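You operate a simulated robot arm through the tools that you are given. There is no shell and no other tool.

Carry out the task below with a simulated two-armed robot. There is one attempt and no reset: what you move stays moved.

JOB
Top the varnish up to the white line; wipe off the orange stain.
Fine: from the green can, none spilt; tank cover shut again; wipe with the green pad and put it back. Where these are worked on the way, their far stop is far enough and under half their travel is too little: tank cover. What is to be rubbed or washed off counts as gone when no trace of it is left.
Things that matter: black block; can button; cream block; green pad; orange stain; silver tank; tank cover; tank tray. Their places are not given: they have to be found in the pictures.

It is judged by the outcome, as a careful person would: the job done as asked, and still so three seconds after it is handed in. It fails if anything else is knocked over, pushed out of place, dropped, spilled or broken. A push-on lid holds only when it is set on centred and level and pressed home; a screw cap is set on level and turned clockwise until tight.

ROBOT AND FRAMES
Two 7-joint arms with fingered hands on one trunk that stands fixed in place. Base frame: the origin is at the foot of the trunk, x ahead of it, y to its left, z up. Units: mm, rad, N and s.
The left shoulder is at [30, 119, 1119], the right one opposite. With the tool pointing down near the work surface each hand reaches from about 340 to 760 mm from the base axis, measured 20 degrees to its own side. Payload 3.8 kg a hand.
Tool frame (each hand has its own): the origin (TCP) lies between the finger pads and is the grasp point; the fingertips stand 25 mm ahead of it; z points along the fingers, y is the line along which they close. The gripper opens to 88 mm; its body begins 29 mm behind the TCP. The gripper is a hand of 4 fingers: y runs from the thumb to the fingers, the wrist lies at [-13, -106, -174] in the tool frame, and closing takes about 1.5 s.
Orientation is told as [roll, pitch, yaw] about the base's x, y, z axes, in that order, counted from this pose: with the fingers straight down and the wrist toward the robot, the tool's x, y and z point along [0, 1, 0], [1, 0, 0] and [0, 0, -1] of the base frame.

CONTROLS
- The arms move only by the tool send_rows. It takes "left_increments", "right_increments" or both (then of equal length, played together; a hand with none holds still); each is a list of rows, each an object (a shift or turn left out is 0, a gripper value left out holds the last) with "dp": the shift along the tool's x, y, z in mm, a list of three; "rotation": the turn, a rotation vector about the tool's x, y, z in rad, a list of three. In form: [{"dp": [tx, ty, tz], "rotation": [ax, ay, az]}, ...]. A call has 1 to 20 rows; each row shifts and turns the commanded pose from where the row before left it, along the tool's axes as they then stand. "left_gripper" and "right_gripper" are, for a hand that has rows, the gripper command, from -1 (fully open) to 1 (shut), values between in proportion, set as the call begins (left out, the last holds). Each row takes 0.2 s and may step no farther than 50 mm and 0.15 rad from the row before; otherwise, or with a gripper value out of range, the whole call is refused. Where a pose cannot be reached the arm comes as near as it can. A force on the tool above 40 N (or 10 N above the force at the start of the call, whichever is more), or a blocked arm, ends the call early, and 0.2 s more pass. Each finger travels about 153 mm/s and halts on what it meets, pressing with about 31 N; the grip force reading is that of the motor and also rises with nothing between the fingers. The clock runs only during rows and for 0.2 s after the last one: add rows that do not move to give the fingers time. It gives the time, the measured TCP pose, the force on the tool (base axes), the opening and the grip force at its end, in the units of the frame above (readings bear some noise), with the torque about the TCP (base axes, N m) and any sound that the robot's microphone picked up.
- Cameras (640 x 400 px; columns grow to the right, rows downward): "scene" is now at [59.1, -6, 1667.5]; the picture's right is [-0.09, -1.00, 0.00], its down [-0.75, 0.07, -0.65] and it looks along [0.65, -0.06, -0.76] (base axes); focal length 367 px, centre (320, 200). "left" rides on the left gripper at [-64, -83, -98] in its tool frame; the picture's right is [-0.62, -0.37, 0.69], its down [0.71, -0.63, 0.30] and it looks along [0.32, 0.68, 0.65] (tool axes); focal length 265 px, centre (320, 200). "right" rides on the right gripper at [64, -83, -98] in its tool frame; the picture's right is [-0.62, 0.37, -0.69], its down [-0.71, -0.63, 0.30] and it looks along [-0.32, 0.68, 0.65] (tool axes); focal length 265 px, centre (320, 200).
- snapshot(camera): a new picture of that camera. It takes no simulated time.
- move_column(by): moves the trunk up (or, below 0, down) by that many mm; the arms and the scene camera ride with it, the base frame stays. It gives what a move gives, with no picture.
- curl_fingers(index, middle, ring, thumb_bend, thumb_turn, hand): sets how far each is bent, from 0 (flat) to 100 (curled in); at 30 the hand is open as for a grip, at 70 the pads meet at the TCP. One left out holds its place. A second passes; each finger stops where it meets its share of the squeeze, and holds until it gets a number again. A gripper value or a shape takes the hand back. It gives what a move gives, with no picture; readings hold the bend of each and the force on the fingers (four entries, about 0 where the hand has none), thumb and palm. thumb_turn goes from beside the hand (0) to across from the fingers (100), as for a grip.
- preshape(shape, hand): the hand has 4 fingers and takes this shape, open, in about a second: jaw (thumb against the fingers, like two jaws); tri (thumb and two fingers); tip (a fingertip pinch); poke (one finger out to press); point (the index stretched); flat (the hand flat); cup (the hand cupped); fist (a fist). The gripper value then closes the fingers along that shape, each until it touches; the sizes above hold for jaw. It gives what a move gives, with no picture.
- aim_head(pan, tilt): turns the head with the scene camera to pan (to the left, within 2.094 rad either way) and tilt (down, from -0.506 to 1.204), counted from straight ahead of the robot. It gives what a move gives.
- point_at(camera, pixels): for up to 12 pixels [column, row] of the newest picture of that camera ("zoom" is the newest enlarged one), the place [x, y, z] in the base frame of the surface seen there, good to about 2 mm. It takes no simulated time.
- close_up(camera, box): a new picture of the part [left, top, right, bottom] of that camera's present view, enlarged. It takes no simulated time.
- finish_job(): hands the job in; it is judged then, once.

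Leave the grippers open and the arms clear of the work at the hand-in unless told otherwise.

The tools are called after "Emit:" as a command line: name --argument value ..., lists and objects as JSON in quotes. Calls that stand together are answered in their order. send_rows: Moves the arms, as the interface text tells. Its arguments: {"type":"object","properties":{"left_increments":{"type":"array","items":{"type":"object","properties":{"dp":{"type":"array","items":{"type":"number"}},"rotation":{"type":"array","items":{"type":"number"}}}}},"left_gripper":{"type":"number"},"right_increments":{"type":"array","items":{"type":"object","properties":{"dp":{"type":"array","items":{"type":"number"}},"rotation":{"type":"array","items":{"type":"number"}}}}},"right_gripper":{"type":"number"}},"required":[]} The other tools are called the same way: move_column (by) moves the trunk up or down; preshape (shape, hand) gives the hand a shape; curl_fingers (index, middle, ring, thumb_bend, thumb_turn, hand) moves the fingers one by one; aim_head (pan, tilt) turns the head that bears the scene camera; snapshot (camera) takes a picture; point_at (camera, pixels) gives the place of the surface under pixels of a picture; close_up (camera, box) takes an enlarged picture of a part of a camera's view; finish_job () hands the job in.

At the start:

```text
clock: 0.0
left_tool_pos: [476.2, 245.2, 1154.1]
left_tool_rot: [0.0, 0.001, 0.001]
left_ft_force: [-0.5, -0.4, 0.0]
left_wrist_torque: [0.03, 0.03, -0.04]
left_finger_gap: 87.4
left_grip_force: 0.1
left_shape: jaw
left_bend: [30.0, 30.0, 30.0, 30.0, 98.0]
left_finger forces: [0.1, 0.0, 0.0, 0.1, 0.0, 0.1]
right_tool_pos: [558.4, -202.9, 1192.0]
right_tool_rot: [0.001, 0.0, -0.001]
right_ft_force: [-0.7, 0.2, 0.2]
right_wrist_torque: [0.0, -0.02, -0.04]
right_finger_gap: 87.6
right_grip_force: 0.1
right_shape: jaw
right_bend: [30.0, 30.0, 30.0, 30.0, 98.0]
right_finger forces: [0.0, 0.0, 0.0, 0.0, 0.0, 0.1]
trunk travel left (down, up): [-275.0, 315.0]
head pan, tilt (commanded): [-0.093, 0.859]
```

scene: 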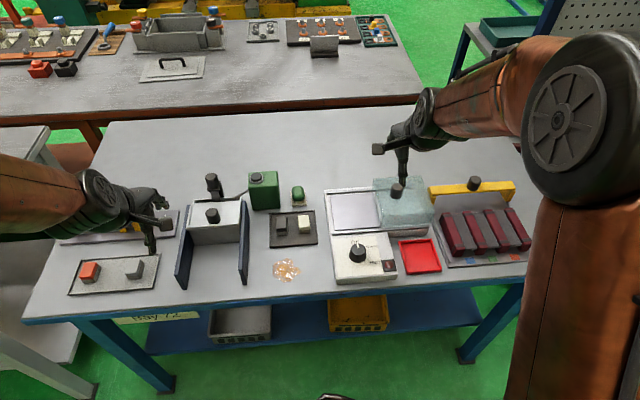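
right: 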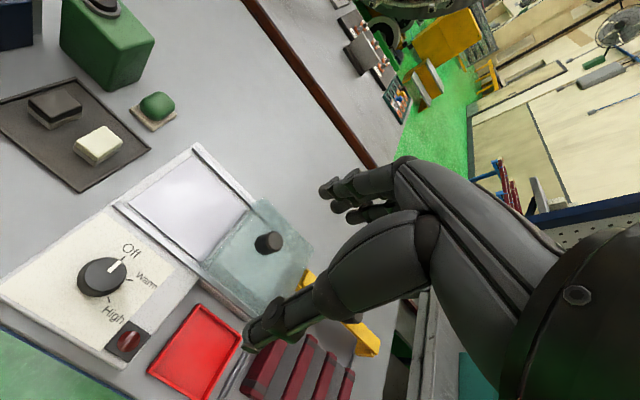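
left: 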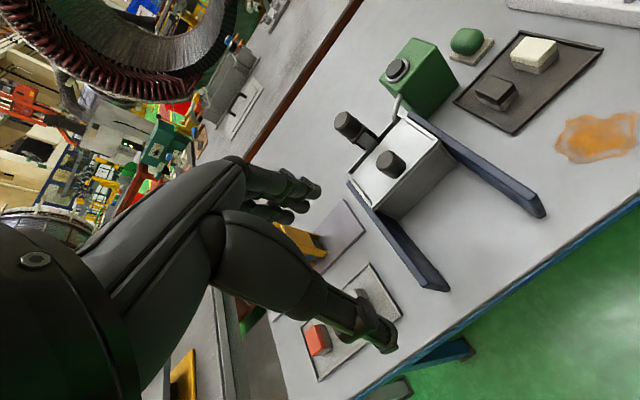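

I'll look closer at the work area first: the silver tank with the dark uprights (around 215,225), the green can (265,190), the green pad (298,193) and the stain (286,270).

Emit:
close_up --camera "scene" --box '[160, 160, 340, 300]'

Emit:
close_up --camera "left" --box '[320, 20, 640, 220]'

Emit:
close_up --camera "scene" --box '[320, 160, 540, 300]'

```text
2.86 times, centred on (250, 230) of scene
```

zoom: 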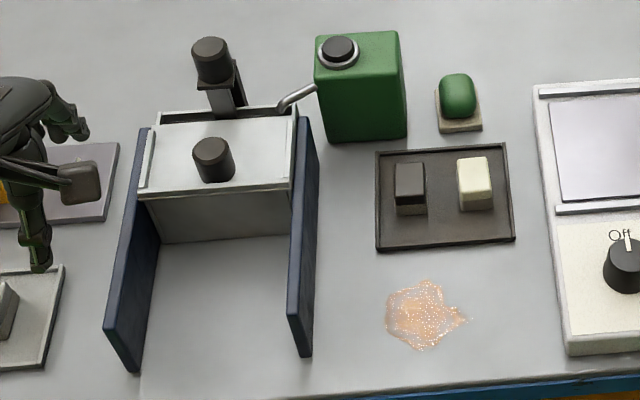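

```text
2.00 times, centred on (480, 120) of left
```

zoom: 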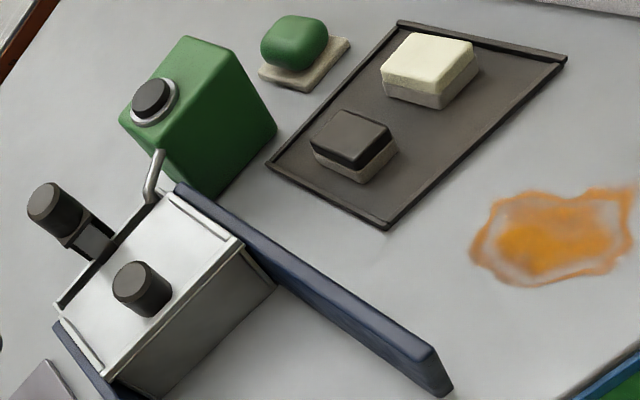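

```text
2.86 times, centred on (430, 230) of scene
```

zoom: 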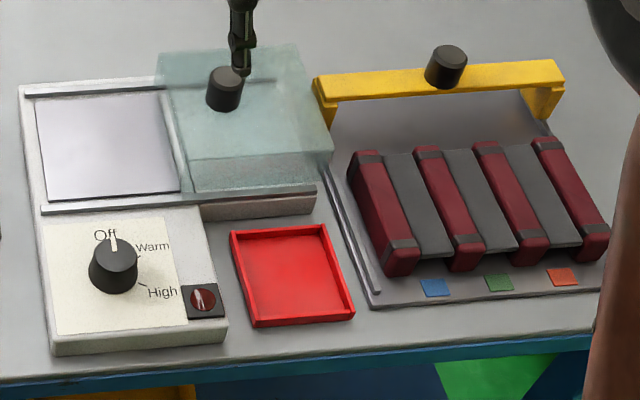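

I'll measure key places on the enlarged scene picture: tank, cover knob, rear post, can, button, spout, pad, stain and tray.

Emit:
close_up --camera "scene" --box '[160, 160, 340, 300]'

Emit:
point_at --camera "zoom" --pixels '[[212, 143], [145, 190], [290, 190], [165, 118], [270, 115], [210, 42], [222, 95], [287, 104], [315, 88], [340, 45], [390, 38], [320, 68]]'

Emit:
point_at --camera "zoom" --pixels '[[457, 88], [457, 118], [440, 108], [480, 115], [420, 315], [388, 310], [468, 320], [425, 282], [420, 347], [410, 170], [474, 165], [445, 230]]'

Emit:
point_at --camera "zoom" --pixels '[[150, 130], [110, 330], [140, 365], [300, 120], [295, 310], [305, 352], [215, 165], [220, 240], [220, 300], [152, 105], [405, 135], [325, 138]]'

```text
2.86 times, centred on (250, 230) of scene
```

zoom: 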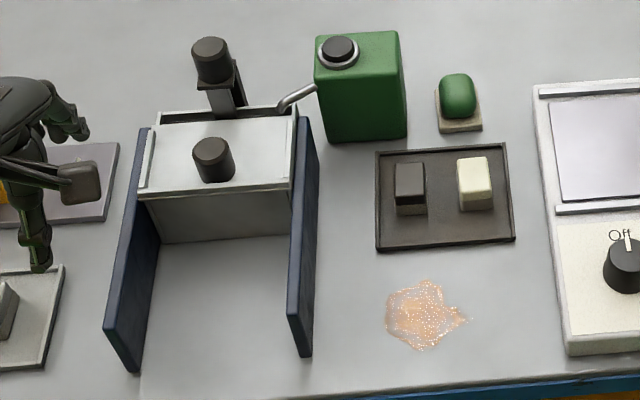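

```text
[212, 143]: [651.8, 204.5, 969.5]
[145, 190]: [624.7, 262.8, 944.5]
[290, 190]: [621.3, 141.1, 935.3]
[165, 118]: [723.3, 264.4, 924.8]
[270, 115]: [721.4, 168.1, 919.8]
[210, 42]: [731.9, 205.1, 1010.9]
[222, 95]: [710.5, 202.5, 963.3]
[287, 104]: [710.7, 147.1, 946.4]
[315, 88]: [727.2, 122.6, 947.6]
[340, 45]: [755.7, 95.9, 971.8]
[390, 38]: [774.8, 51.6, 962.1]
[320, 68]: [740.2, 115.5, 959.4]
```

```text
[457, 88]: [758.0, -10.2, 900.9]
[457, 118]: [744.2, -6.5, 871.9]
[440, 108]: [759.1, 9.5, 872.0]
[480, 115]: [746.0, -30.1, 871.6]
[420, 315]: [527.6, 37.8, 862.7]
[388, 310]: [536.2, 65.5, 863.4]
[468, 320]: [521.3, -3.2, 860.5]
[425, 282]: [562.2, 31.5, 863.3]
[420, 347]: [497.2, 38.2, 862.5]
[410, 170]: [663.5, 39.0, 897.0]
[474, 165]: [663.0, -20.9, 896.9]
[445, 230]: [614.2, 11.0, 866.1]
```

```text
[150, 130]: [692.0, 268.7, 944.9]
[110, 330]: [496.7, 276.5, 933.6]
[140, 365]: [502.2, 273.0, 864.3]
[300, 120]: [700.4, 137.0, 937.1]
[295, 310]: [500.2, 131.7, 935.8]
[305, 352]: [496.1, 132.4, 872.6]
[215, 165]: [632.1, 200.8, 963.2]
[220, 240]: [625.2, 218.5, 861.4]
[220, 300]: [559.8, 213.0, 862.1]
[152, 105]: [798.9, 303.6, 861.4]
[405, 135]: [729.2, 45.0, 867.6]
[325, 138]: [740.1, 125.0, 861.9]
```

Next I zoom in on the tank alone from both views, looking for the white line and working out how the cover moves.

Emit:
close_up --camera "left" --box '[320, 70, 480, 230]'

Emit:
close_up --camera "scene" --box '[185, 165, 285, 245]'

```text
2.50 times, centred on (400, 150) of left
```

zoom: 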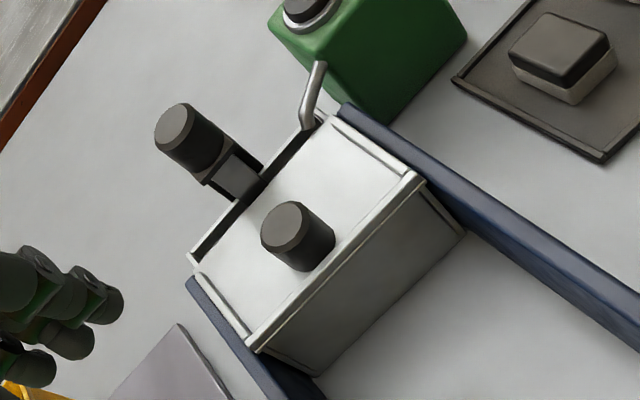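

```text
5.00 times, centred on (235, 205) of scene
```

zoom: 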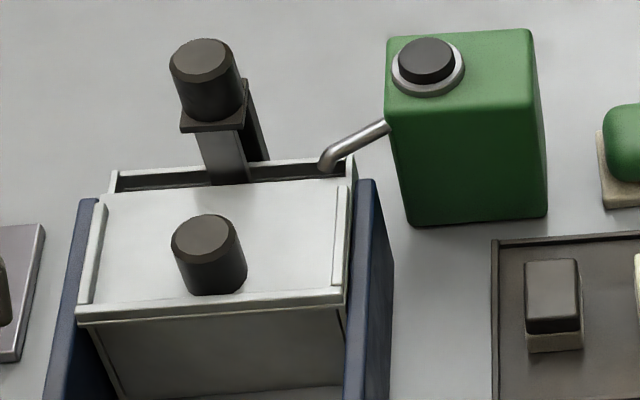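

The tank cover looks like a plate with a dark knob (top near 652,204,970) that would slide toward me between the blue guides. The post stands behind it and the can's spout at its right rear corner. I'll yaw the left hand about -75° so the fingers close along y, clear of the post and spout. Then I'll move it above the knob, staying high and half open.

Emit:
send_rows --left_gripper -0.3 --left_increments '[{"rotation": [0, 0, 0.1454]}, {"rotation": [0, 0, 0.1454]}, {"rotation": [0, 0, 0.1454]}, {"rotation": [0, 0, 0.1454]}, {"rotation": [0, 0, 0.1454]}, {"rotation": [0, 0, 0.1454]}, {"rotation": [0, 0, 0.1454]}, {"rotation": [0, 0, 0.1454]}, {"rotation": [0, 0, 0.1454]}, {"dp": [31.5, 16.9, 15]}, {"dp": [31.5, 16.9, 15]}, {"dp": [31.5, 16.9, 15]}, {"dp": [31.5, 16.9, 15]}, {"dp": [31.5, 16.9, 15]}, {}]'

Emit:
snapshot --camera "scene"

Emit:
snapshot --camera "left"

```text
clock: 3.2
left_tool_pos: [649.2, 205.0, 1077.4]
left_tool_rot: [0.0, -0.001, -1.311]
left_ft_force: [0.5, 1.3, 0.1]
left_wrist_torque: [-0.01, -0.01, 0.01]
left_finger_gap: 57.6
left_grip_force: 0.0
left_shape: jaw
left_bend: [28.0, 39.0, 35.0, 61.0, 100.0]
left_finger forces: [0.0, 0.0, 0.1, 0.1, 0.0, 0.1]
right_tool_pos: [556.9, -200.7, 1191.6]
right_tool_rot: [-0.001, 0.002, 0.001]
right_ft_force: [-0.3, -0.1, 0.7]
right_wrist_torque: [-0.03, 0.0, 0.01]
right_finger_gap: 87.6
right_grip_force: 0.0
right_shape: jaw
right_bend: [30.0, 30.0, 30.0, 30.0, 98.0]
right_finger forces: [0.0, 0.1, 0.1, 0.0, 0.0, 0.1]
trunk travel left (down, up): [-275.0, 315.0]
head pan, tilt (commanded): [-0.093, 0.859]
```

```text
taken
```

scene: 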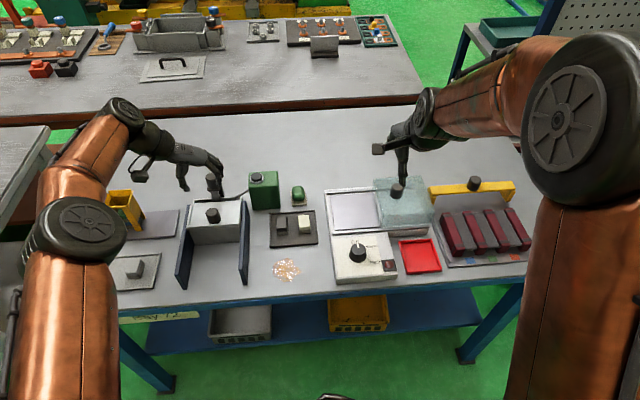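

```text
taken
```

left: 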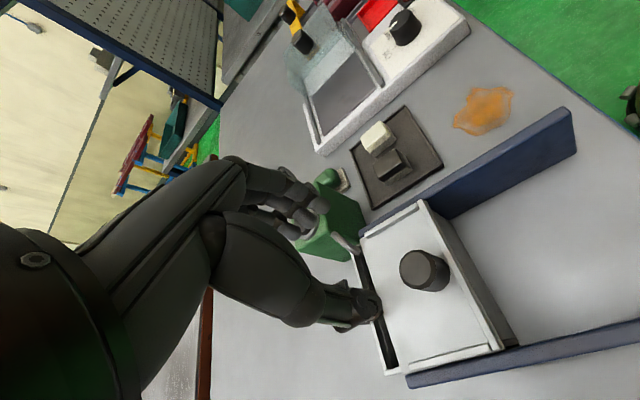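

The pose is reached. I'll measure the knob more exactly in the left view, at about (425,270) top and (440,285) base, along with the cover edges.

Emit:
point_at --camera "left" --pixels '[[418, 270], [403, 270], [432, 262], [418, 256], [420, 286], [440, 285], [470, 300], [400, 320], [360, 275], [388, 350], [490, 340], [425, 205]]'

Emit:
close_up --camera "left" --box '[300, 180, 540, 400]'

```text
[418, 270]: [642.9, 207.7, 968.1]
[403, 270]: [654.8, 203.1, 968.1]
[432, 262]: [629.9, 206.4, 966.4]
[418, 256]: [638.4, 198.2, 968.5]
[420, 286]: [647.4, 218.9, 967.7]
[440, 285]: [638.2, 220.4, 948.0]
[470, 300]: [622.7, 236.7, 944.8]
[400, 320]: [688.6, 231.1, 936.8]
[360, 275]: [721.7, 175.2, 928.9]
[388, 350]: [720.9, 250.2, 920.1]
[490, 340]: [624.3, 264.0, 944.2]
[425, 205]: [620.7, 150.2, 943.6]
```

```text
1.82 times, centred on (420, 290) of left
```

zoom: 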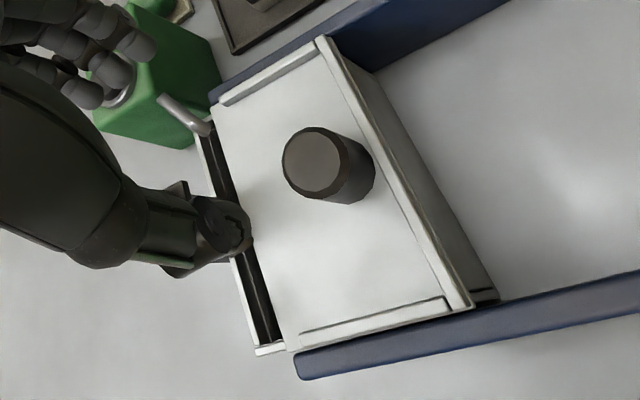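

The knob's centre is near (643,204), about 29 mm across, top z 968, on a plate at z 937. I'll descend around it to TCP z 967.

Emit:
send_rows --left_increments '[{"dp": [-3, 0, 20]}, {"dp": [-3, 0, 20]}, {"dp": [0, 0, 20]}, {"dp": [0, 0, 20]}, {"dp": [0, 0, 15]}, {"dp": [0, 0, 15]}, {}]'

Emit:
snapshot --camera "left"

Emit:
close_up --camera "scene" --box '[140, 140, 320, 260]'

```text
clock: 4.8
left_tool_pos: [641.0, 203.1, 968.1]
left_tool_rot: [0.0, 0.0, -1.309]
left_ft_force: [-0.2, -0.6, 1.3]
left_wrist_torque: [-0.04, 0.0, 0.01]
left_finger_gap: 57.4
left_grip_force: 0.1
left_shape: jaw
left_bend: [28.0, 39.0, 35.0, 61.0, 100.0]
left_finger forces: [0.0, 0.1, 0.0, 0.0, 0.1, 0.1]
right_tool_pos: [559.1, -202.8, 1192.5]
right_tool_rot: [-0.001, -0.001, 0.0]
right_ft_force: [0.1, 0.0, 0.0]
right_wrist_torque: [-0.01, -0.02, -0.01]
right_finger_gap: 87.8
right_grip_force: 0.1
right_shape: jaw
right_bend: [30.0, 30.0, 30.0, 30.0, 98.0]
right_finger forces: [0.1, 0.1, 0.0, 0.1, 0.0, 0.0]
trunk travel left (down, up): [-275.0, 315.0]
head pan, tilt (commanded): [-0.093, 0.859]
```

```text
taken
```

left: 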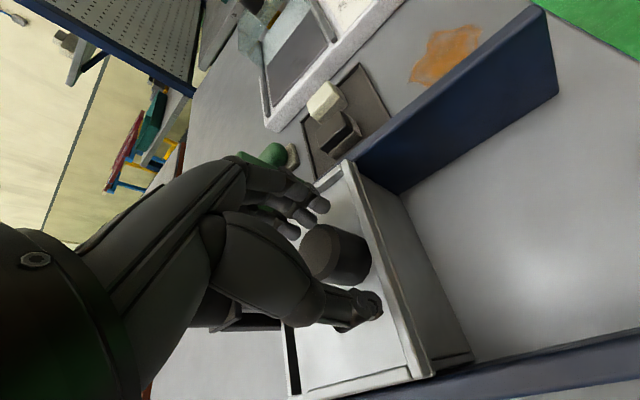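

```text
3.33 times, centred on (230, 200) of scene
```

zoom: 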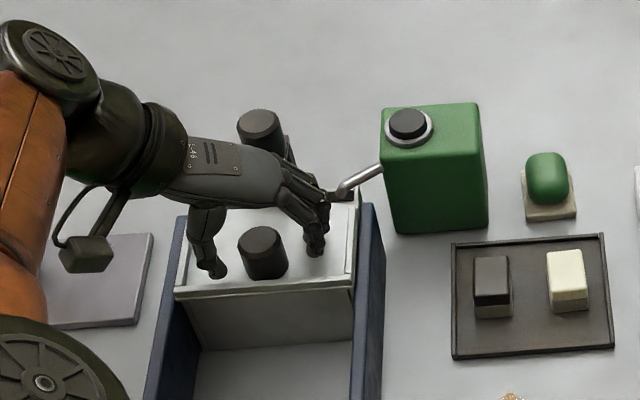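

The thumb and fingers straddle the knob with free space on both sides. Closing now.

Emit:
send_rows --left_gripper 1 --left_increments '[{}, {}, {}, {}, {}, {}, {}, {}]'

Emit:
close_up --camera "scene" --box '[140, 140, 320, 260]'

```text
clock: 6.6
left_tool_pos: [642.3, 202.9, 969.6]
left_tool_rot: [0.001, 0.002, -1.309]
left_ft_force: [-4.3, 2.8, -3.6]
left_wrist_torque: [0.04, 0.07, -0.01]
left_finger_gap: 23.6
left_grip_force: 31.3
left_shape: jaw
left_bend: [73.0, 56.0, 65.0, 74.0, 100.0]
left_finger forces: [15.7, 9.1, 0.1, 0.1, 26.5, 0.0]
right_tool_pos: [557.5, -201.6, 1192.1]
right_tool_rot: [0.002, 0.0, 0.0]
right_ft_force: [-0.5, 0.8, -0.3]
right_wrist_torque: [-0.02, 0.0, 0.05]
right_finger_gap: 87.5
right_grip_force: 0.0
right_shape: jaw
right_bend: [30.0, 30.0, 30.0, 30.0, 98.0]
right_finger forces: [0.0, 0.0, 0.0, 0.1, 0.0, 0.0]
trunk travel left (down, up): [-275.0, 315.0]
head pan, tilt (commanded): [-0.093, 0.859]
```

```text
3.33 times, centred on (230, 200) of scene
```

zoom: 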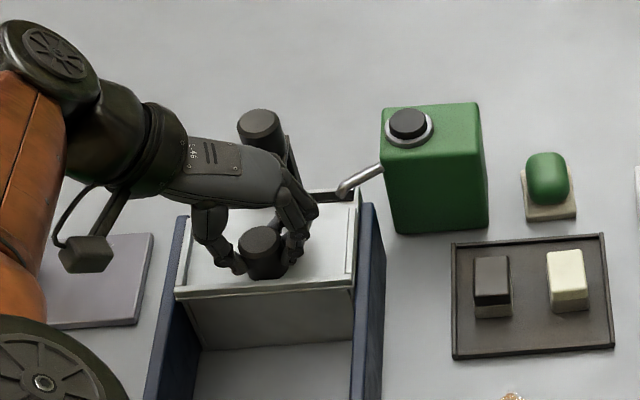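

The knob is held: index, middle and thumb are loaded, gap 23.6 mm. I'll pull it toward the robot in small steps and watch the force.

Emit:
send_rows --left_increments '[{"dp": [-7.7, -2.1, 0]}, {"dp": [-7.7, -2.1, 0]}, {"dp": [-7.7, -2.1, 0]}, {"dp": [-7.7, -2.1, 0]}]'

Emit:
close_up --camera "scene" --box '[140, 140, 320, 260]'

```text
clock: 7.6
left_tool_pos: [636.2, 205.1, 966.4]
left_tool_rot: [0.004, -0.005, -1.309]
left_ft_force: [1.7, -8.8, 21.2]
left_wrist_torque: [-0.37, -0.09, -0.01]
left_finger_gap: 25.0
left_grip_force: 30.4
left_shape: jaw
left_bend: [73.0, 54.0, 71.0, 76.0, 100.0]
left_finger forces: [21.4, 13.9, 1.6, 0.0, 25.7, 0.0]
left hand out of reach, approached as far as the arm can: row 2, 3, 4
right_tool_pos: [556.7, -205.6, 1192.6]
right_tool_rot: [0.001, -0.001, 0.001]
right_ft_force: [0.0, 0.2, 0.3]
right_wrist_torque: [0.01, 0.01, 0.01]
right_finger_gap: 87.3
right_grip_force: 0.0
right_shape: jaw
right_bend: [30.0, 30.0, 30.0, 30.0, 98.0]
right_finger forces: [0.0, 0.1, 0.0, 0.0, 0.0, 0.0]
trunk travel left (down, up): [-275.0, 315.0]
head pan, tilt (commanded): [-0.093, 0.859]
```

```text
3.33 times, centred on (230, 200) of scene
```

zoom: 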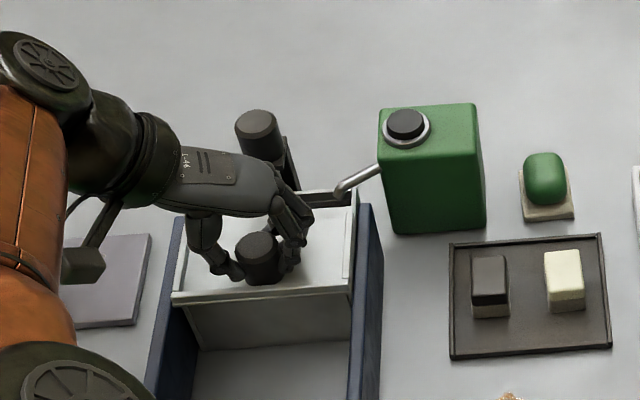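

The cover slid about 6 mm toward me, so the direction is right. Then the arm hit its reach limit in this yaw and began loading the tool (21 N up). I'll release the knob, return the command and rise clear, then re-yaw.

Emit:
send_rows --left_gripper -0.3 --left_increments '[{"dp": [7.7, 2.1, 0]}, {}, {}, {}, {}, {}]'

Emit:
close_up --camera "scene" --box '[140, 140, 320, 260]'

```text
clock: 9.0
left_tool_pos: [637.5, 207.6, 963.0]
left_tool_rot: [0.001, -0.001, -1.309]
left_ft_force: [0.4, 0.0, 0.2]
left_wrist_torque: [0.0, 0.0, 0.0]
left_finger_gap: 57.1
left_grip_force: 0.0
left_shape: jaw
left_bend: [28.0, 39.0, 36.0, 62.0, 100.0]
left_finger forces: [0.0, 0.1, 0.0, 0.0, 0.6, 0.1]
left hand out of reach, approached as far as the arm can: row 1
right_tool_pos: [558.8, -202.1, 1190.8]
right_tool_rot: [-0.001, 0.0, 0.0]
right_ft_force: [-0.7, 0.9, -0.7]
right_wrist_torque: [0.0, -0.01, -0.01]
right_finger_gap: 87.6
right_grip_force: 0.1
right_shape: jaw
right_bend: [30.0, 30.0, 30.0, 30.0, 98.0]
right_finger forces: [0.0, 0.0, 0.0, 0.0, 0.1, 0.1]
trunk travel left (down, up): [-275.0, 315.0]
head pan, tilt (commanded): [-0.093, 0.859]
```

```text
3.33 times, centred on (230, 200) of scene
```

zoom: 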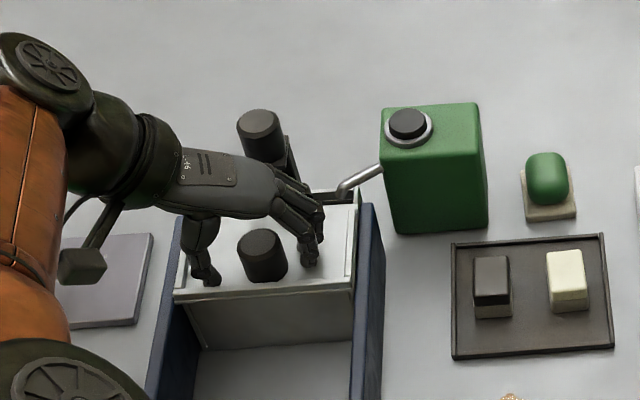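

Released and unloaded. Rising 60 mm clear of the knob.

Emit:
send_rows --left_increments '[{"dp": [0, 0, -20]}, {"dp": [0, 0, -20]}, {"dp": [0, 0, -20]}, {"dp": [0, 0, -20]}, {}]'

Emit:
close_up --camera "scene" --box '[140, 140, 320, 260]'

```text
clock: 10.2
left_tool_pos: [648.4, 209.9, 1044.5]
left_tool_rot: [-0.002, 0.0, -1.308]
left_ft_force: [0.2, -0.6, -0.7]
left_wrist_torque: [-0.02, 0.02, 0.02]
left_finger_gap: 57.2
left_grip_force: 0.1
left_shape: jaw
left_bend: [28.0, 39.0, 36.0, 62.0, 100.0]
left_finger forces: [0.0, 0.1, 0.1, 0.0, 0.1, 0.0]
left hand out of reach, approached as far as the arm can: row 2, 4
right_tool_pos: [559.1, -202.4, 1190.2]
right_tool_rot: [0.0, 0.0, -0.001]
right_ft_force: [0.4, -0.7, -0.1]
right_wrist_torque: [0.03, -0.01, -0.01]
right_finger_gap: 87.7
right_grip_force: 0.0
right_shape: jaw
right_bend: [30.0, 30.0, 30.0, 30.0, 98.0]
right_finger forces: [0.1, 0.1, 0.0, 0.0, 0.0, 0.0]
trunk travel left (down, up): [-275.0, 315.0]
head pan, tilt (commanded): [-0.093, 0.859]
```

```text
3.33 times, centred on (230, 200) of scene
```

zoom: 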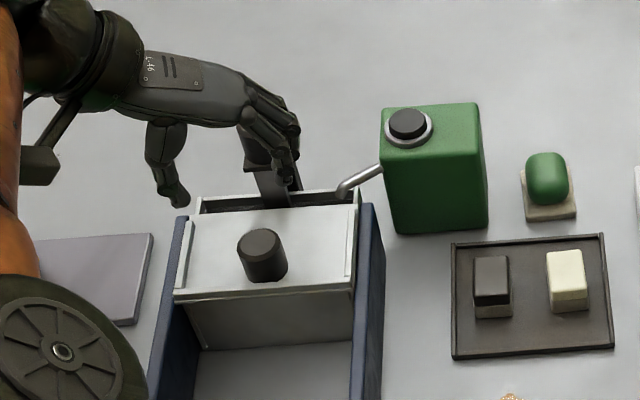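

I'm up at z 1044 but still at a joint limit in this yaw. I'll rise a bit more, turn the hand back to yaw about -40°, and check how that reaches.

Emit:
send_rows --left_increments '[{"dp": [0, 0, -20]}, {"dp": [0, 0, -20]}, {"rotation": [0, 0, -0.122]}, {"rotation": [0, 0, -0.122]}, {"rotation": [0, 0, -0.122]}, {"rotation": [0, 0, -0.122]}, {"rotation": [0, 0, -0.122]}, {}]'

Emit:
snapshot --camera "left"

Emit:
snapshot --camera "scene"

```text
clock: 12.0
left_tool_pos: [711.0, 224.3, 1081.1]
left_tool_rot: [-0.003, 0.002, -0.699]
left_ft_force: [0.8, 0.2, -0.4]
left_wrist_torque: [-0.03, 0.01, 0.0]
left_finger_gap: 56.9
left_grip_force: 0.0
left_shape: jaw
left_bend: [28.0, 39.0, 36.0, 62.0, 100.0]
left_finger forces: [0.0, 0.0, 0.0, 0.0, 0.1, 0.1]
left hand out of reach, approached as far as the arm can: row 3, 4, 5, 6, 7
right_tool_pos: [558.7, -202.2, 1192.1]
right_tool_rot: [0.0, 0.0, -0.001]
right_ft_force: [0.2, -0.2, -0.3]
right_wrist_torque: [0.01, 0.01, 0.0]
right_finger_gap: 87.5
right_grip_force: 0.0
right_shape: jaw
right_bend: [30.0, 30.0, 30.0, 30.0, 98.0]
right_finger forces: [0.0, 0.0, 0.0, 0.0, 0.0, 0.1]
trunk travel left (down, up): [-275.0, 315.0]
head pan, tilt (commanded): [-0.093, 0.859]
```

```text
taken
```

left: 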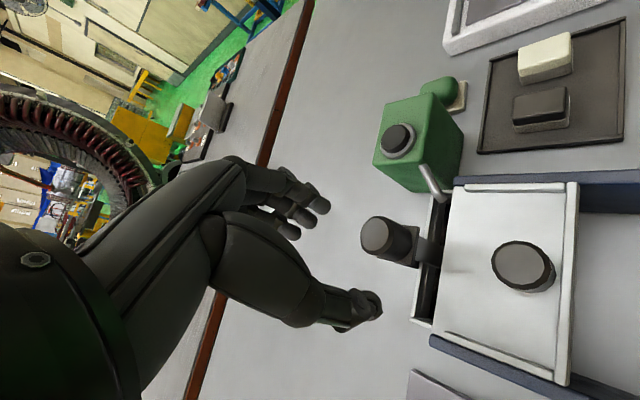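

```text
taken
```

scene: 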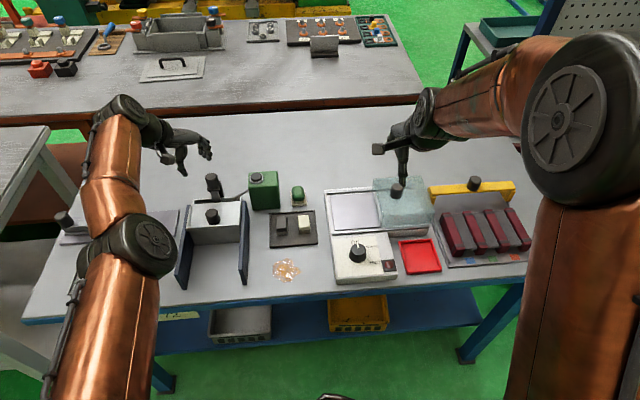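

The arm is stuck in a poor configuration: the commanded x is about 620, but it measures 711. I'll recover by turning back toward yaw 0 and rising toward the starting pose.

Emit:
send_rows --left_increments '[{"dp": [0, 0, -20], "rotation": [0, 0, -0.14]}, {"dp": [0, 0, -20], "rotation": [0, 0, -0.14]}, {"rotation": [0, 0, -0.14]}, {"rotation": [0, 0, -0.14]}, {"rotation": [0, 0, -0.14]}, {}]'

```text
clock: 13.4
left_tool_pos: [752.0, 231.2, 1123.6]
left_tool_rot: [0.0, 0.002, 0.002]
left_ft_force: [-0.8, 0.0, -0.7]
left_wrist_torque: [-0.01, -0.01, 0.0]
left_finger_gap: 57.2
left_grip_force: 0.0
left_shape: jaw
left_bend: [28.0, 39.0, 36.0, 62.0, 100.0]
left_finger forces: [0.1, 0.0, 0.0, 0.0, 0.1, 0.0]
left hand out of reach, approached as far as the arm can: row 1, 2, 3, 4, 5
right_tool_pos: [558.7, -202.3, 1190.5]
right_tool_rot: [0.001, 0.0, -0.001]
right_ft_force: [-0.3, 0.2, -0.2]
right_wrist_torque: [0.01, -0.03, -0.03]
right_finger_gap: 87.6
right_grip_force: 0.0
right_shape: jaw
right_bend: [30.0, 30.0, 30.0, 30.0, 98.0]
right_finger forces: [0.1, 0.0, 0.1, 0.0, 0.0, 0.0]
trunk travel left (down, up): [-275.0, 315.0]
head pan, tilt (commanded): [-0.093, 0.859]
```

It measures x 752 at yaw 0. I'll move it back toward the robot and up, and see whether the arm follows.

Emit:
send_rows --left_increments '[{"dp": [0, -30, -10]}, {"dp": [0, -30, -10]}, {"dp": [0, -30, -10]}, {}]'

Emit:
snapshot --camera "scene"

```text
clock: 14.4
left_tool_pos: [746.6, 236.9, 1157.9]
left_tool_rot: [0.01, -0.003, -0.011]
left_ft_force: [0.2, -0.3, 0.4]
left_wrist_torque: [-0.02, -0.03, 0.0]
left_finger_gap: 57.3
left_grip_force: 0.0
left_shape: jaw
left_bend: [28.0, 39.0, 35.0, 62.0, 100.0]
left_finger forces: [0.1, 0.0, 0.1, 0.1, 0.1, 0.1]
left hand out of reach, approached as far as the arm can: row 1, 2, 3
right_tool_pos: [559.9, -202.7, 1191.4]
right_tool_rot: [0.001, 0.002, 0.001]
right_ft_force: [0.4, -0.3, 0.6]
right_wrist_torque: [0.0, 0.03, 0.01]
right_finger_gap: 87.7
right_grip_force: 0.1
right_shape: jaw
right_bend: [30.0, 30.0, 30.0, 30.0, 98.0]
right_finger forces: [0.0, 0.0, 0.0, 0.0, 0.1, 0.0]
trunk travel left (down, up): [-275.0, 315.0]
head pan, tilt (commanded): [-0.093, 0.859]
```

```text
taken
```

scene: 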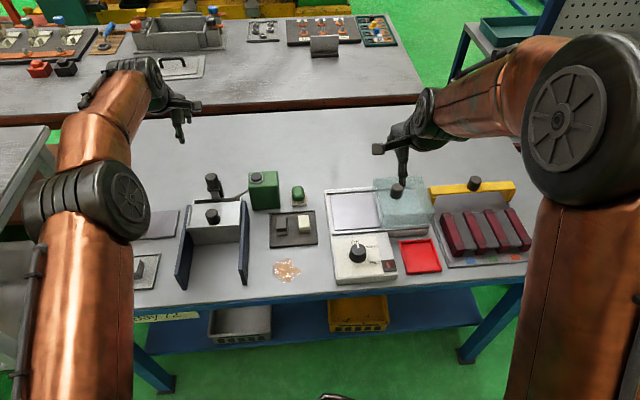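

The arm seems hung up on a joint limit. I'll measure where the elbow and wrist are from the scene picture to see its configuration.

Emit:
point_at --camera "scene" --pixels '[[90, 200], [130, 205], [100, 130], [130, 95], [150, 75], [180, 105], [182, 135], [75, 300], [70, 380]]'

```text
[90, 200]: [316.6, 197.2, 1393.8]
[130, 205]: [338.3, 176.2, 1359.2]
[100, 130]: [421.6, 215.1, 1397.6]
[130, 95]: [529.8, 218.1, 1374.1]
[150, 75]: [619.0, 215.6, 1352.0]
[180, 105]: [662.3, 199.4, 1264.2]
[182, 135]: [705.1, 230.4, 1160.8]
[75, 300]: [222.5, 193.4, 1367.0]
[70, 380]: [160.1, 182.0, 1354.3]
```

The elbow sits high in front of the shoulder at about (317,197,1394) instead of out to the left, as it was at the start. I'll swing the hand left at height, over free space, and then draw back, which should let the elbow go outward.

Emit:
send_rows --left_increments '[{"dp": [40, 0, 0]}, {"dp": [40, 0, 0]}, {"dp": [40, 0, 0]}, {"dp": [40, 0, 0]}, {"dp": [40, 0, 0]}, {"dp": [40, 0, 0]}, {}]'

Emit:
snapshot --camera "scene"

```text
clock: 16.0
left_tool_pos: [679.7, 462.2, 1154.0]
left_tool_rot: [0.0, 0.001, 0.0]
left_ft_force: [-0.2, -0.8, 0.2]
left_wrist_torque: [0.04, 0.01, -0.01]
left_finger_gap: 57.0
left_grip_force: 0.0
left_shape: jaw
left_bend: [28.0, 39.0, 35.0, 62.0, 100.0]
left_finger forces: [0.0, 0.0, 0.0, 0.0, 0.0, 0.0]
left hand out of reach, approached as far as the arm can: row 4, 5, 6
right_tool_pos: [559.6, -203.2, 1190.5]
right_tool_rot: [0.001, -0.001, 0.001]
right_ft_force: [-1.4, 0.6, -1.2]
right_wrist_torque: [0.05, 0.02, 0.0]
right_finger_gap: 87.5
right_grip_force: 0.0
right_shape: jaw
right_bend: [30.0, 30.0, 30.0, 30.0, 98.0]
right_finger forces: [0.0, 0.0, 0.0, 0.0, 0.1, 0.0]
trunk travel left (down, up): [-275.0, 315.0]
head pan, tilt (commanded): [-0.093, 0.859]
```

```text
taken
```

scene: 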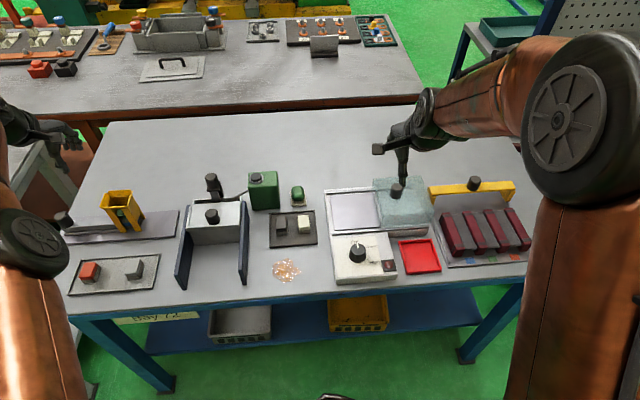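

It followed to (680,462). Now I pull back toward the robot.

Emit:
send_rows --left_increments '[{"dp": [0, -30, 0]}, {"dp": [0, -30, 0]}, {"dp": [0, -30, 0]}, {"dp": [0, -30, 0]}, {}]'

Emit:
snapshot --camera "scene"

```text
clock: 17.2
left_tool_pos: [559.0, 460.7, 1153.5]
left_tool_rot: [0.0, 0.002, 0.002]
left_ft_force: [-0.2, 0.2, -0.5]
left_wrist_torque: [0.04, 0.02, -0.03]
left_finger_gap: 57.0
left_grip_force: 0.2
left_shape: jaw
left_bend: [28.0, 39.0, 35.0, 62.0, 100.0]
left_finger forces: [0.0, 0.0, 0.0, 0.1, 0.0, 0.0]
right_tool_pos: [559.6, -201.7, 1191.2]
right_tool_rot: [-0.002, 0.004, -0.001]
right_ft_force: [-0.5, 1.0, -0.4]
right_wrist_torque: [0.01, 0.01, -0.02]
right_finger_gap: 87.7
right_grip_force: 0.0
right_shape: jaw
right_bend: [30.0, 30.0, 30.0, 30.0, 98.0]
right_finger forces: [0.0, 0.0, 0.0, 0.0, 0.1, 0.1]
trunk travel left (down, up): [-275.0, 315.0]
head pan, tilt (commanded): [-0.093, 0.859]
```

```text
taken
```

scene: 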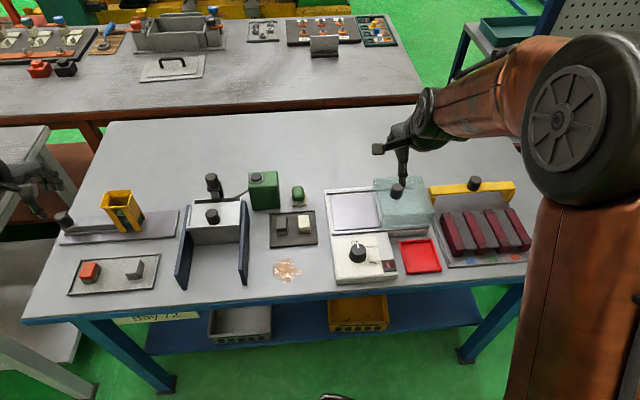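

The arm is back in normal reach with the elbow outward. Now I move right at height to above the cover, at yaw 0.

Emit:
send_rows --left_increments '[{"dp": [-36, 0, 0]}, {"dp": [-36, 0, 0]}, {"dp": [-36, 0, 0]}, {"dp": [-36, 0, 0]}, {"dp": [-36, 10, 0]}, {"dp": [-36, 10, 0]}, {"dp": [-36, 10, 0]}, {}]'

Emit:
snapshot --camera "scene"

Emit:
snapshot --camera "left"

```text
clock: 19.0
left_tool_pos: [589.9, 210.1, 1151.7]
left_tool_rot: [-0.001, 0.002, 0.001]
left_ft_force: [-0.7, -1.1, 0.3]
left_wrist_torque: [-0.05, 0.0, -0.02]
left_finger_gap: 57.2
left_grip_force: 0.0
left_shape: jaw
left_bend: [28.0, 39.0, 35.0, 62.0, 100.0]
left_finger forces: [0.0, 0.1, 0.0, 0.0, 0.1, 0.1]
right_tool_pos: [557.5, -200.6, 1191.4]
right_tool_rot: [-0.002, -0.002, 0.0]
right_ft_force: [0.1, -0.2, 0.1]
right_wrist_torque: [-0.02, 0.02, -0.03]
right_finger_gap: 87.7
right_grip_force: 0.2
right_shape: jaw
right_bend: [30.0, 30.0, 30.0, 30.0, 98.0]
right_finger forces: [0.1, 0.0, 0.0, 0.1, 0.0, 0.1]
trunk travel left (down, up): [-275.0, 315.0]
head pan, tilt (commanded): [-0.093, 0.859]
```

```text
taken
```

scene: 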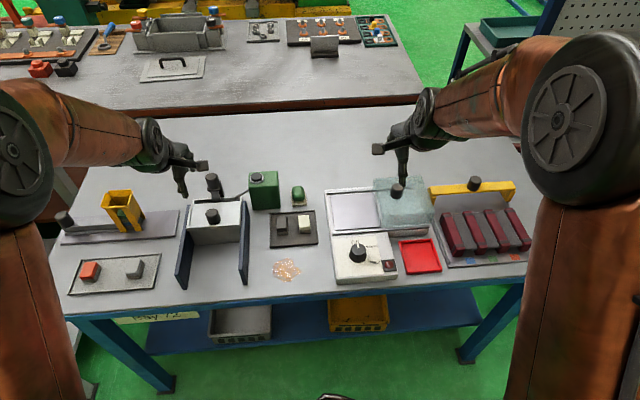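

```text
taken
```

left: 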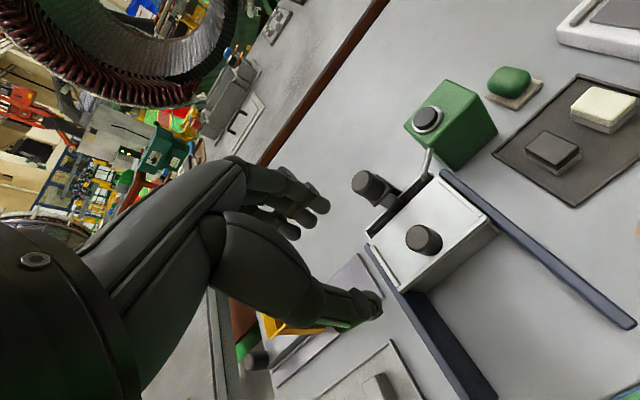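

The left arm now mirrors the right one, a good configuration. I'll measure the knob and post in the left view.

Emit:
point_at --camera "left" --pixels '[[422, 237], [408, 237], [436, 240], [423, 225], [422, 250], [365, 185], [360, 180], [385, 185], [395, 200], [380, 245], [395, 270], [430, 165]]'

Emit:
close_up --camera "left" --box '[330, 130, 530, 310]'

```text
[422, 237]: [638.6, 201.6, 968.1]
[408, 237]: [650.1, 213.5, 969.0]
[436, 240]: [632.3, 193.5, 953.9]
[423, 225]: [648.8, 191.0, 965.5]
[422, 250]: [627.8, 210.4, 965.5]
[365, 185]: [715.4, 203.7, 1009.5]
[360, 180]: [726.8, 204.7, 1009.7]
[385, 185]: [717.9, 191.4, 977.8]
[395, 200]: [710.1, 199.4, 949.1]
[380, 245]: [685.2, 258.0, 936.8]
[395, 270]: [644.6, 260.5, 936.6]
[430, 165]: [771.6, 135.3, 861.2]
```

```text
2.22 times, centred on (430, 220) of left
```

zoom: 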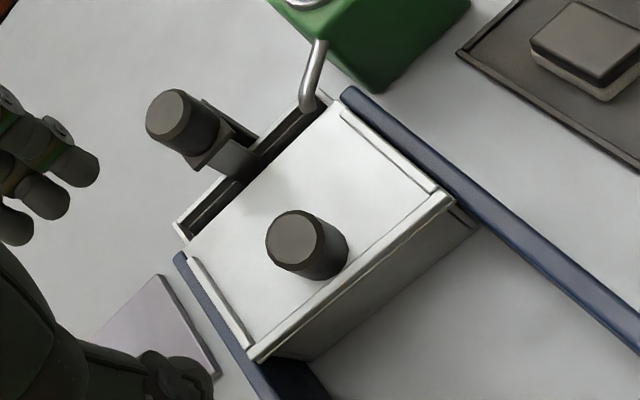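

The knob is now centred near (639,203). I turn to yaw -25° and lower to just above it (TCP z 1040).

Emit:
send_rows --left_increments '[{"rotation": [0, 0, 0.1454]}, {"rotation": [0, 0, 0.1454]}, {"rotation": [0, 0, 0.1454]}, {"dp": [3.6, 11.85, 28]}, {"dp": [3.6, 11.85, 28]}, {"dp": [3.6, 11.85, 28]}, {"dp": [3.6, 11.85, 28]}, {}]'

Emit:
snapshot --camera "scene"

Emit:
snapshot --camera "left"

```text
clock: 20.8
left_tool_pos: [639.1, 203.9, 1042.9]
left_tool_rot: [0.0, 0.0, -0.435]
left_ft_force: [-0.1, 0.1, 0.0]
left_wrist_torque: [-0.01, -0.02, 0.02]
left_finger_gap: 57.3
left_grip_force: 0.0
left_shape: jaw
left_bend: [28.0, 39.0, 35.0, 62.0, 100.0]
left_finger forces: [0.0, 0.0, 0.0, 0.1, 0.0, 0.0]
right_tool_pos: [558.3, -202.5, 1192.4]
right_tool_rot: [0.001, 0.0, 0.0]
right_ft_force: [0.4, 0.6, -0.8]
right_wrist_torque: [0.01, 0.01, -0.02]
right_finger_gap: 87.7
right_grip_force: 0.1
right_shape: jaw
right_bend: [30.0, 30.0, 30.0, 30.0, 98.0]
right_finger forces: [0.0, 0.0, 0.1, 0.0, 0.0, 0.1]
trunk travel left (down, up): [-275.0, 315.0]
head pan, tilt (commanded): [-0.093, 0.859]
```

```text
taken
```

scene: 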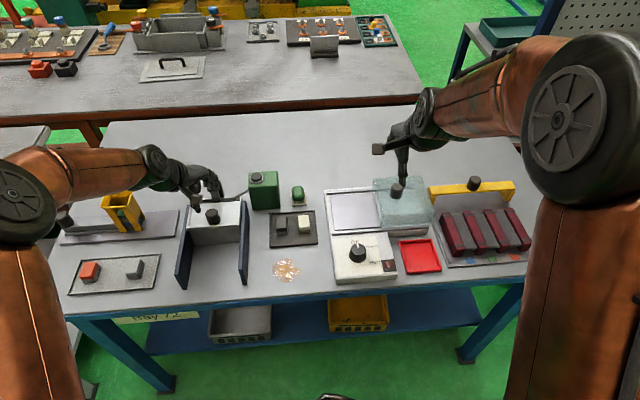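

```text
taken
```

left: 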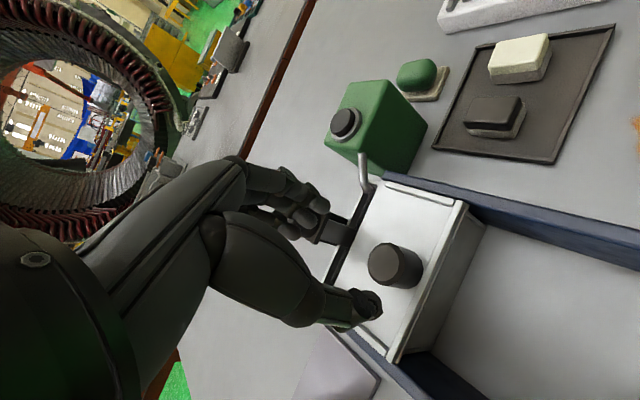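

The reach is good. I'll check the clearance between the fingers and the post behind before descending.

Emit:
close_up --camera "scene" --box '[150, 140, 290, 250]'

Emit:
close_up --camera "left" --box '[230, 150, 470, 370]'

```text
3.64 times, centred on (220, 195) of scene
```

zoom: 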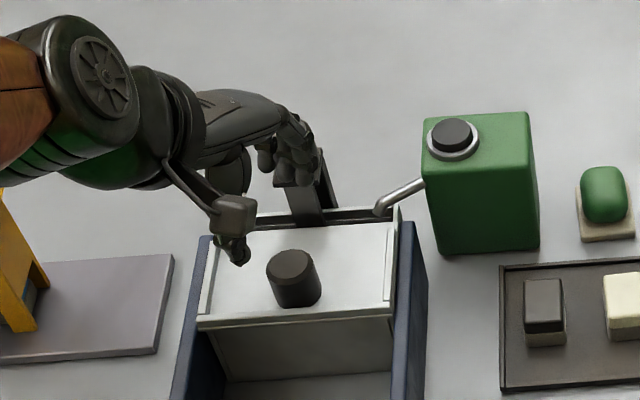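

```text
1.82 times, centred on (350, 260) of left
```

zoom: 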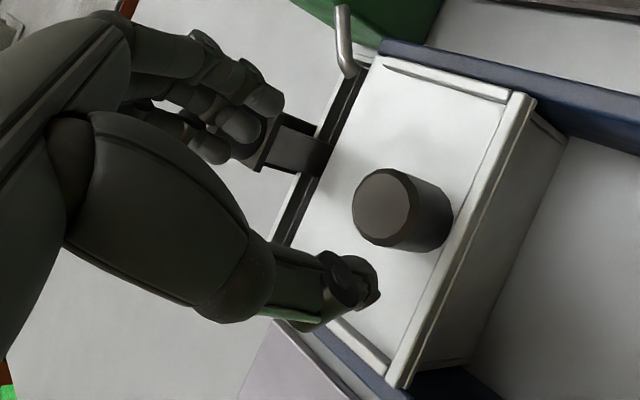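

I'll measure the fingers' actual places in this enlarged left view.

Emit:
point_at --camera "zoom" --pixels '[[262, 98], [240, 80], [210, 50], [245, 125], [205, 150], [160, 50], [350, 270], [365, 285], [300, 270], [265, 160], [290, 140], [240, 155]]'

```text
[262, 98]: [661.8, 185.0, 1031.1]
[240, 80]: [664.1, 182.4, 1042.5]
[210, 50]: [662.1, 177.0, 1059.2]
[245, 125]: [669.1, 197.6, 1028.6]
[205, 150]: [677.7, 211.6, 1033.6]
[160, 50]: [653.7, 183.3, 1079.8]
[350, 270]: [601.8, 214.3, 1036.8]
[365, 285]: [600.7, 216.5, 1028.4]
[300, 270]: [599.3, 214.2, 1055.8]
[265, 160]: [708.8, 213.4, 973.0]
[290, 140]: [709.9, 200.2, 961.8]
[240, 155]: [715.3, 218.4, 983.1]
```

The finger faces are at x≈662–678 and the post starts at 709. I shift 4 mm toward the robot and descend to TCP z≈967.

Emit:
send_rows --left_increments '[{"dp": [-2.6, -3.2, 5]}, {"dp": [0, 0, 18]}, {"dp": [0, 0, 18]}, {"dp": [0, 0, 18]}, {"dp": [0, 0, 17]}, {}]'

Emit:
close_up --camera "scene" --box '[150, 140, 290, 250]'

Emit:
close_up --camera "left" --box '[230, 150, 470, 370]'

```text
clock: 22.2
left_tool_pos: [634.9, 203.1, 964.7]
left_tool_rot: [0.0, 0.0, -0.435]
left_ft_force: [-0.1, -0.1, -1.0]
left_wrist_torque: [0.0, 0.03, 0.02]
left_finger_gap: 57.3
left_grip_force: 0.1
left_shape: jaw
left_bend: [28.0, 39.0, 35.0, 62.0, 100.0]
left_finger forces: [0.0, 0.0, 0.1, 0.0, 0.0, 0.1]
right_tool_pos: [558.4, -202.5, 1191.5]
right_tool_rot: [-0.002, 0.0, 0.0]
right_ft_force: [0.2, -0.8, 0.1]
right_wrist_torque: [0.02, -0.01, 0.01]
right_finger_gap: 87.5
right_grip_force: 0.1
right_shape: jaw
right_bend: [30.0, 30.0, 30.0, 30.0, 98.0]
right_finger forces: [0.0, 0.0, 0.1, 0.0, 0.1, 0.1]
trunk travel left (down, up): [-275.0, 315.0]
head pan, tilt (commanded): [-0.093, 0.859]
```

```text
3.64 times, centred on (220, 195) of scene
```

zoom: 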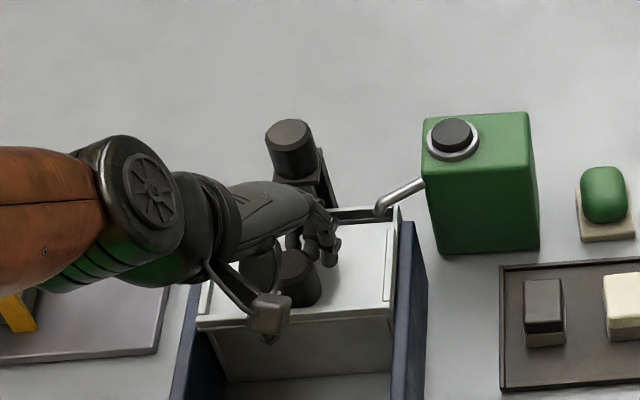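

```text
1.82 times, centred on (350, 260) of left
```

zoom: 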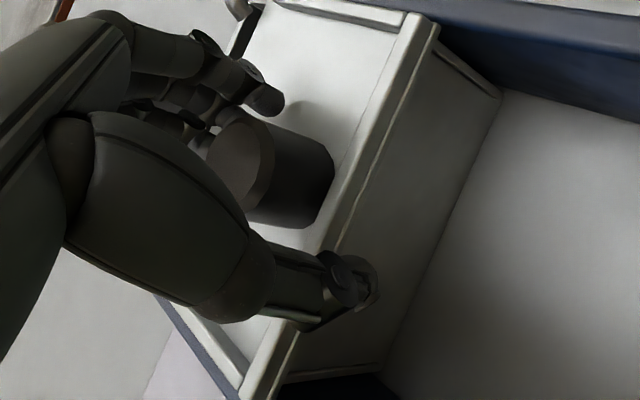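

It's clear and around the knob. Closing.

Emit:
send_rows --left_gripper 1 --left_increments '[{}, {}, {}, {}, {}, {}, {}]'

```text
clock: 23.8
left_tool_pos: [634.1, 202.6, 964.5]
left_tool_rot: [0.0, 0.0, -0.435]
left_ft_force: [1.0, -3.8, 7.5]
left_wrist_torque: [0.12, 0.37, -0.07]
left_finger_gap: 31.1
left_grip_force: 31.1
left_shape: jaw
left_bend: [74.0, 47.0, 54.0, 76.0, 100.0]
left_finger forces: [13.4, 9.4, 3.9, 0.0, 28.9, 0.0]
right_tool_pos: [559.2, -203.4, 1192.5]
right_tool_rot: [0.001, 0.001, 0.001]
right_ft_force: [0.8, -0.4, -0.2]
right_wrist_torque: [-0.03, -0.04, -0.03]
right_finger_gap: 87.7
right_grip_force: 0.0
right_shape: jaw
right_bend: [30.0, 30.0, 30.0, 30.0, 98.0]
right_finger forces: [0.0, 0.0, 0.1, 0.1, 0.0, 0.0]
trunk travel left (down, up): [-275.0, 315.0]
head pan, tilt (commanded): [-0.093, 0.859]
```

Held at a 31 mm gap. Pulling toward the robot in 10 mm rows.

Emit:
send_rows --left_increments '[{"dp": [-4.2, -9.1, 0]}, {"dp": [-4.2, -9.1, 0]}, {"dp": [-4.2, -9.1, 0]}, {"dp": [-4.2, -9.1, 0]}]'

Emit:
close_up --camera "scene" --box '[150, 140, 290, 250]'

```text
clock: 24.8
left_tool_pos: [593.2, 200.6, 965.8]
left_tool_rot: [0.001, 0.0, -0.434]
left_ft_force: [-0.3, 0.3, 5.7]
left_wrist_torque: [0.14, 0.33, -0.03]
left_finger_gap: 30.5
left_grip_force: 30.4
left_shape: jaw
left_bend: [74.0, 47.0, 54.0, 76.0, 100.0]
left_finger forces: [12.4, 8.8, 4.3, 0.0, 29.1, 0.1]
right_tool_pos: [557.2, -202.2, 1191.7]
right_tool_rot: [-0.001, 0.001, 0.0]
right_ft_force: [-0.2, -0.1, 0.1]
right_wrist_torque: [-0.05, 0.01, -0.05]
right_finger_gap: 87.8
right_grip_force: 0.0
right_shape: jaw
right_bend: [30.0, 30.0, 30.0, 30.0, 98.0]
right_finger forces: [0.1, 0.0, 0.0, 0.0, 0.1, 0.0]
trunk travel left (down, up): [-275.0, 315.0]
head pan, tilt (commanded): [-0.093, 0.859]
```

```text
3.64 times, centred on (220, 195) of scene
```

zoom: 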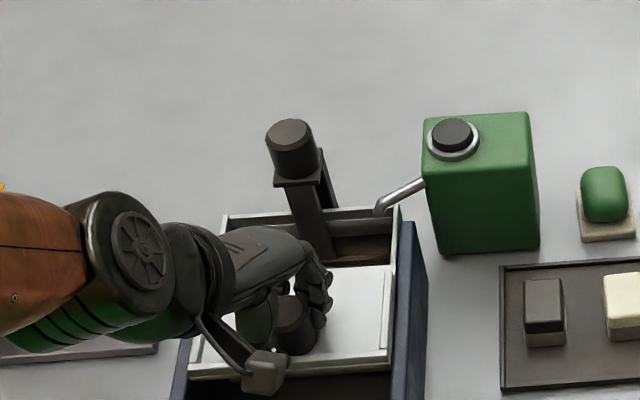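

The cover slides freely and the inside of the tank is showing. Continuing toward its far stop.

Emit:
send_rows --left_increments '[{"dp": [-4.2, -9.1, 0]}, {"dp": [-4.2, -9.1, 0]}, {"dp": [-4.2, -9.1, 0]}, {"dp": [-4.2, -9.1, 0]}]'

Emit:
close_up --camera "scene" --box '[150, 140, 290, 250]'

```text
clock: 25.8
left_tool_pos: [553.9, 201.7, 964.3]
left_tool_rot: [0.0, 0.001, -0.436]
left_ft_force: [-0.2, -2.0, 8.1]
left_wrist_torque: [0.12, 0.4, 0.01]
left_finger_gap: 30.4
left_grip_force: 31.1
left_shape: jaw
left_bend: [74.0, 47.0, 54.0, 76.0, 100.0]
left_finger forces: [13.2, 9.1, 4.5, 0.1, 30.9, 0.1]
right_tool_pos: [556.7, -203.8, 1192.4]
right_tool_rot: [0.0, 0.001, -0.001]
right_ft_force: [1.0, -0.4, 1.0]
right_wrist_torque: [0.01, -0.02, 0.0]
right_finger_gap: 87.9
right_grip_force: 0.1
right_shape: jaw
right_bend: [30.0, 30.0, 30.0, 30.0, 98.0]
right_finger forces: [0.0, 0.0, 0.0, 0.0, 0.0, 0.0]
trunk travel left (down, up): [-275.0, 315.0]
head pan, tilt (commanded): [-0.093, 0.859]
```

```text
3.64 times, centred on (220, 195) of scene
```

zoom: 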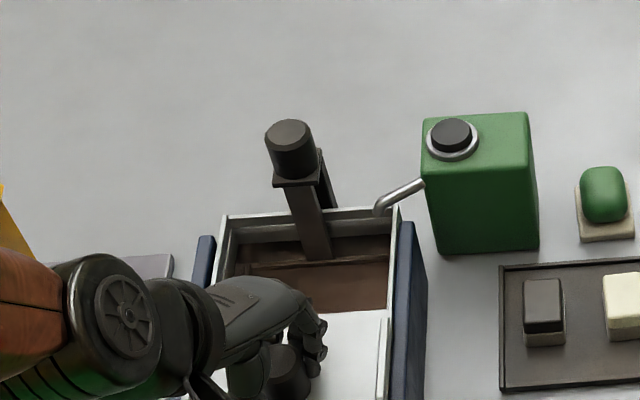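

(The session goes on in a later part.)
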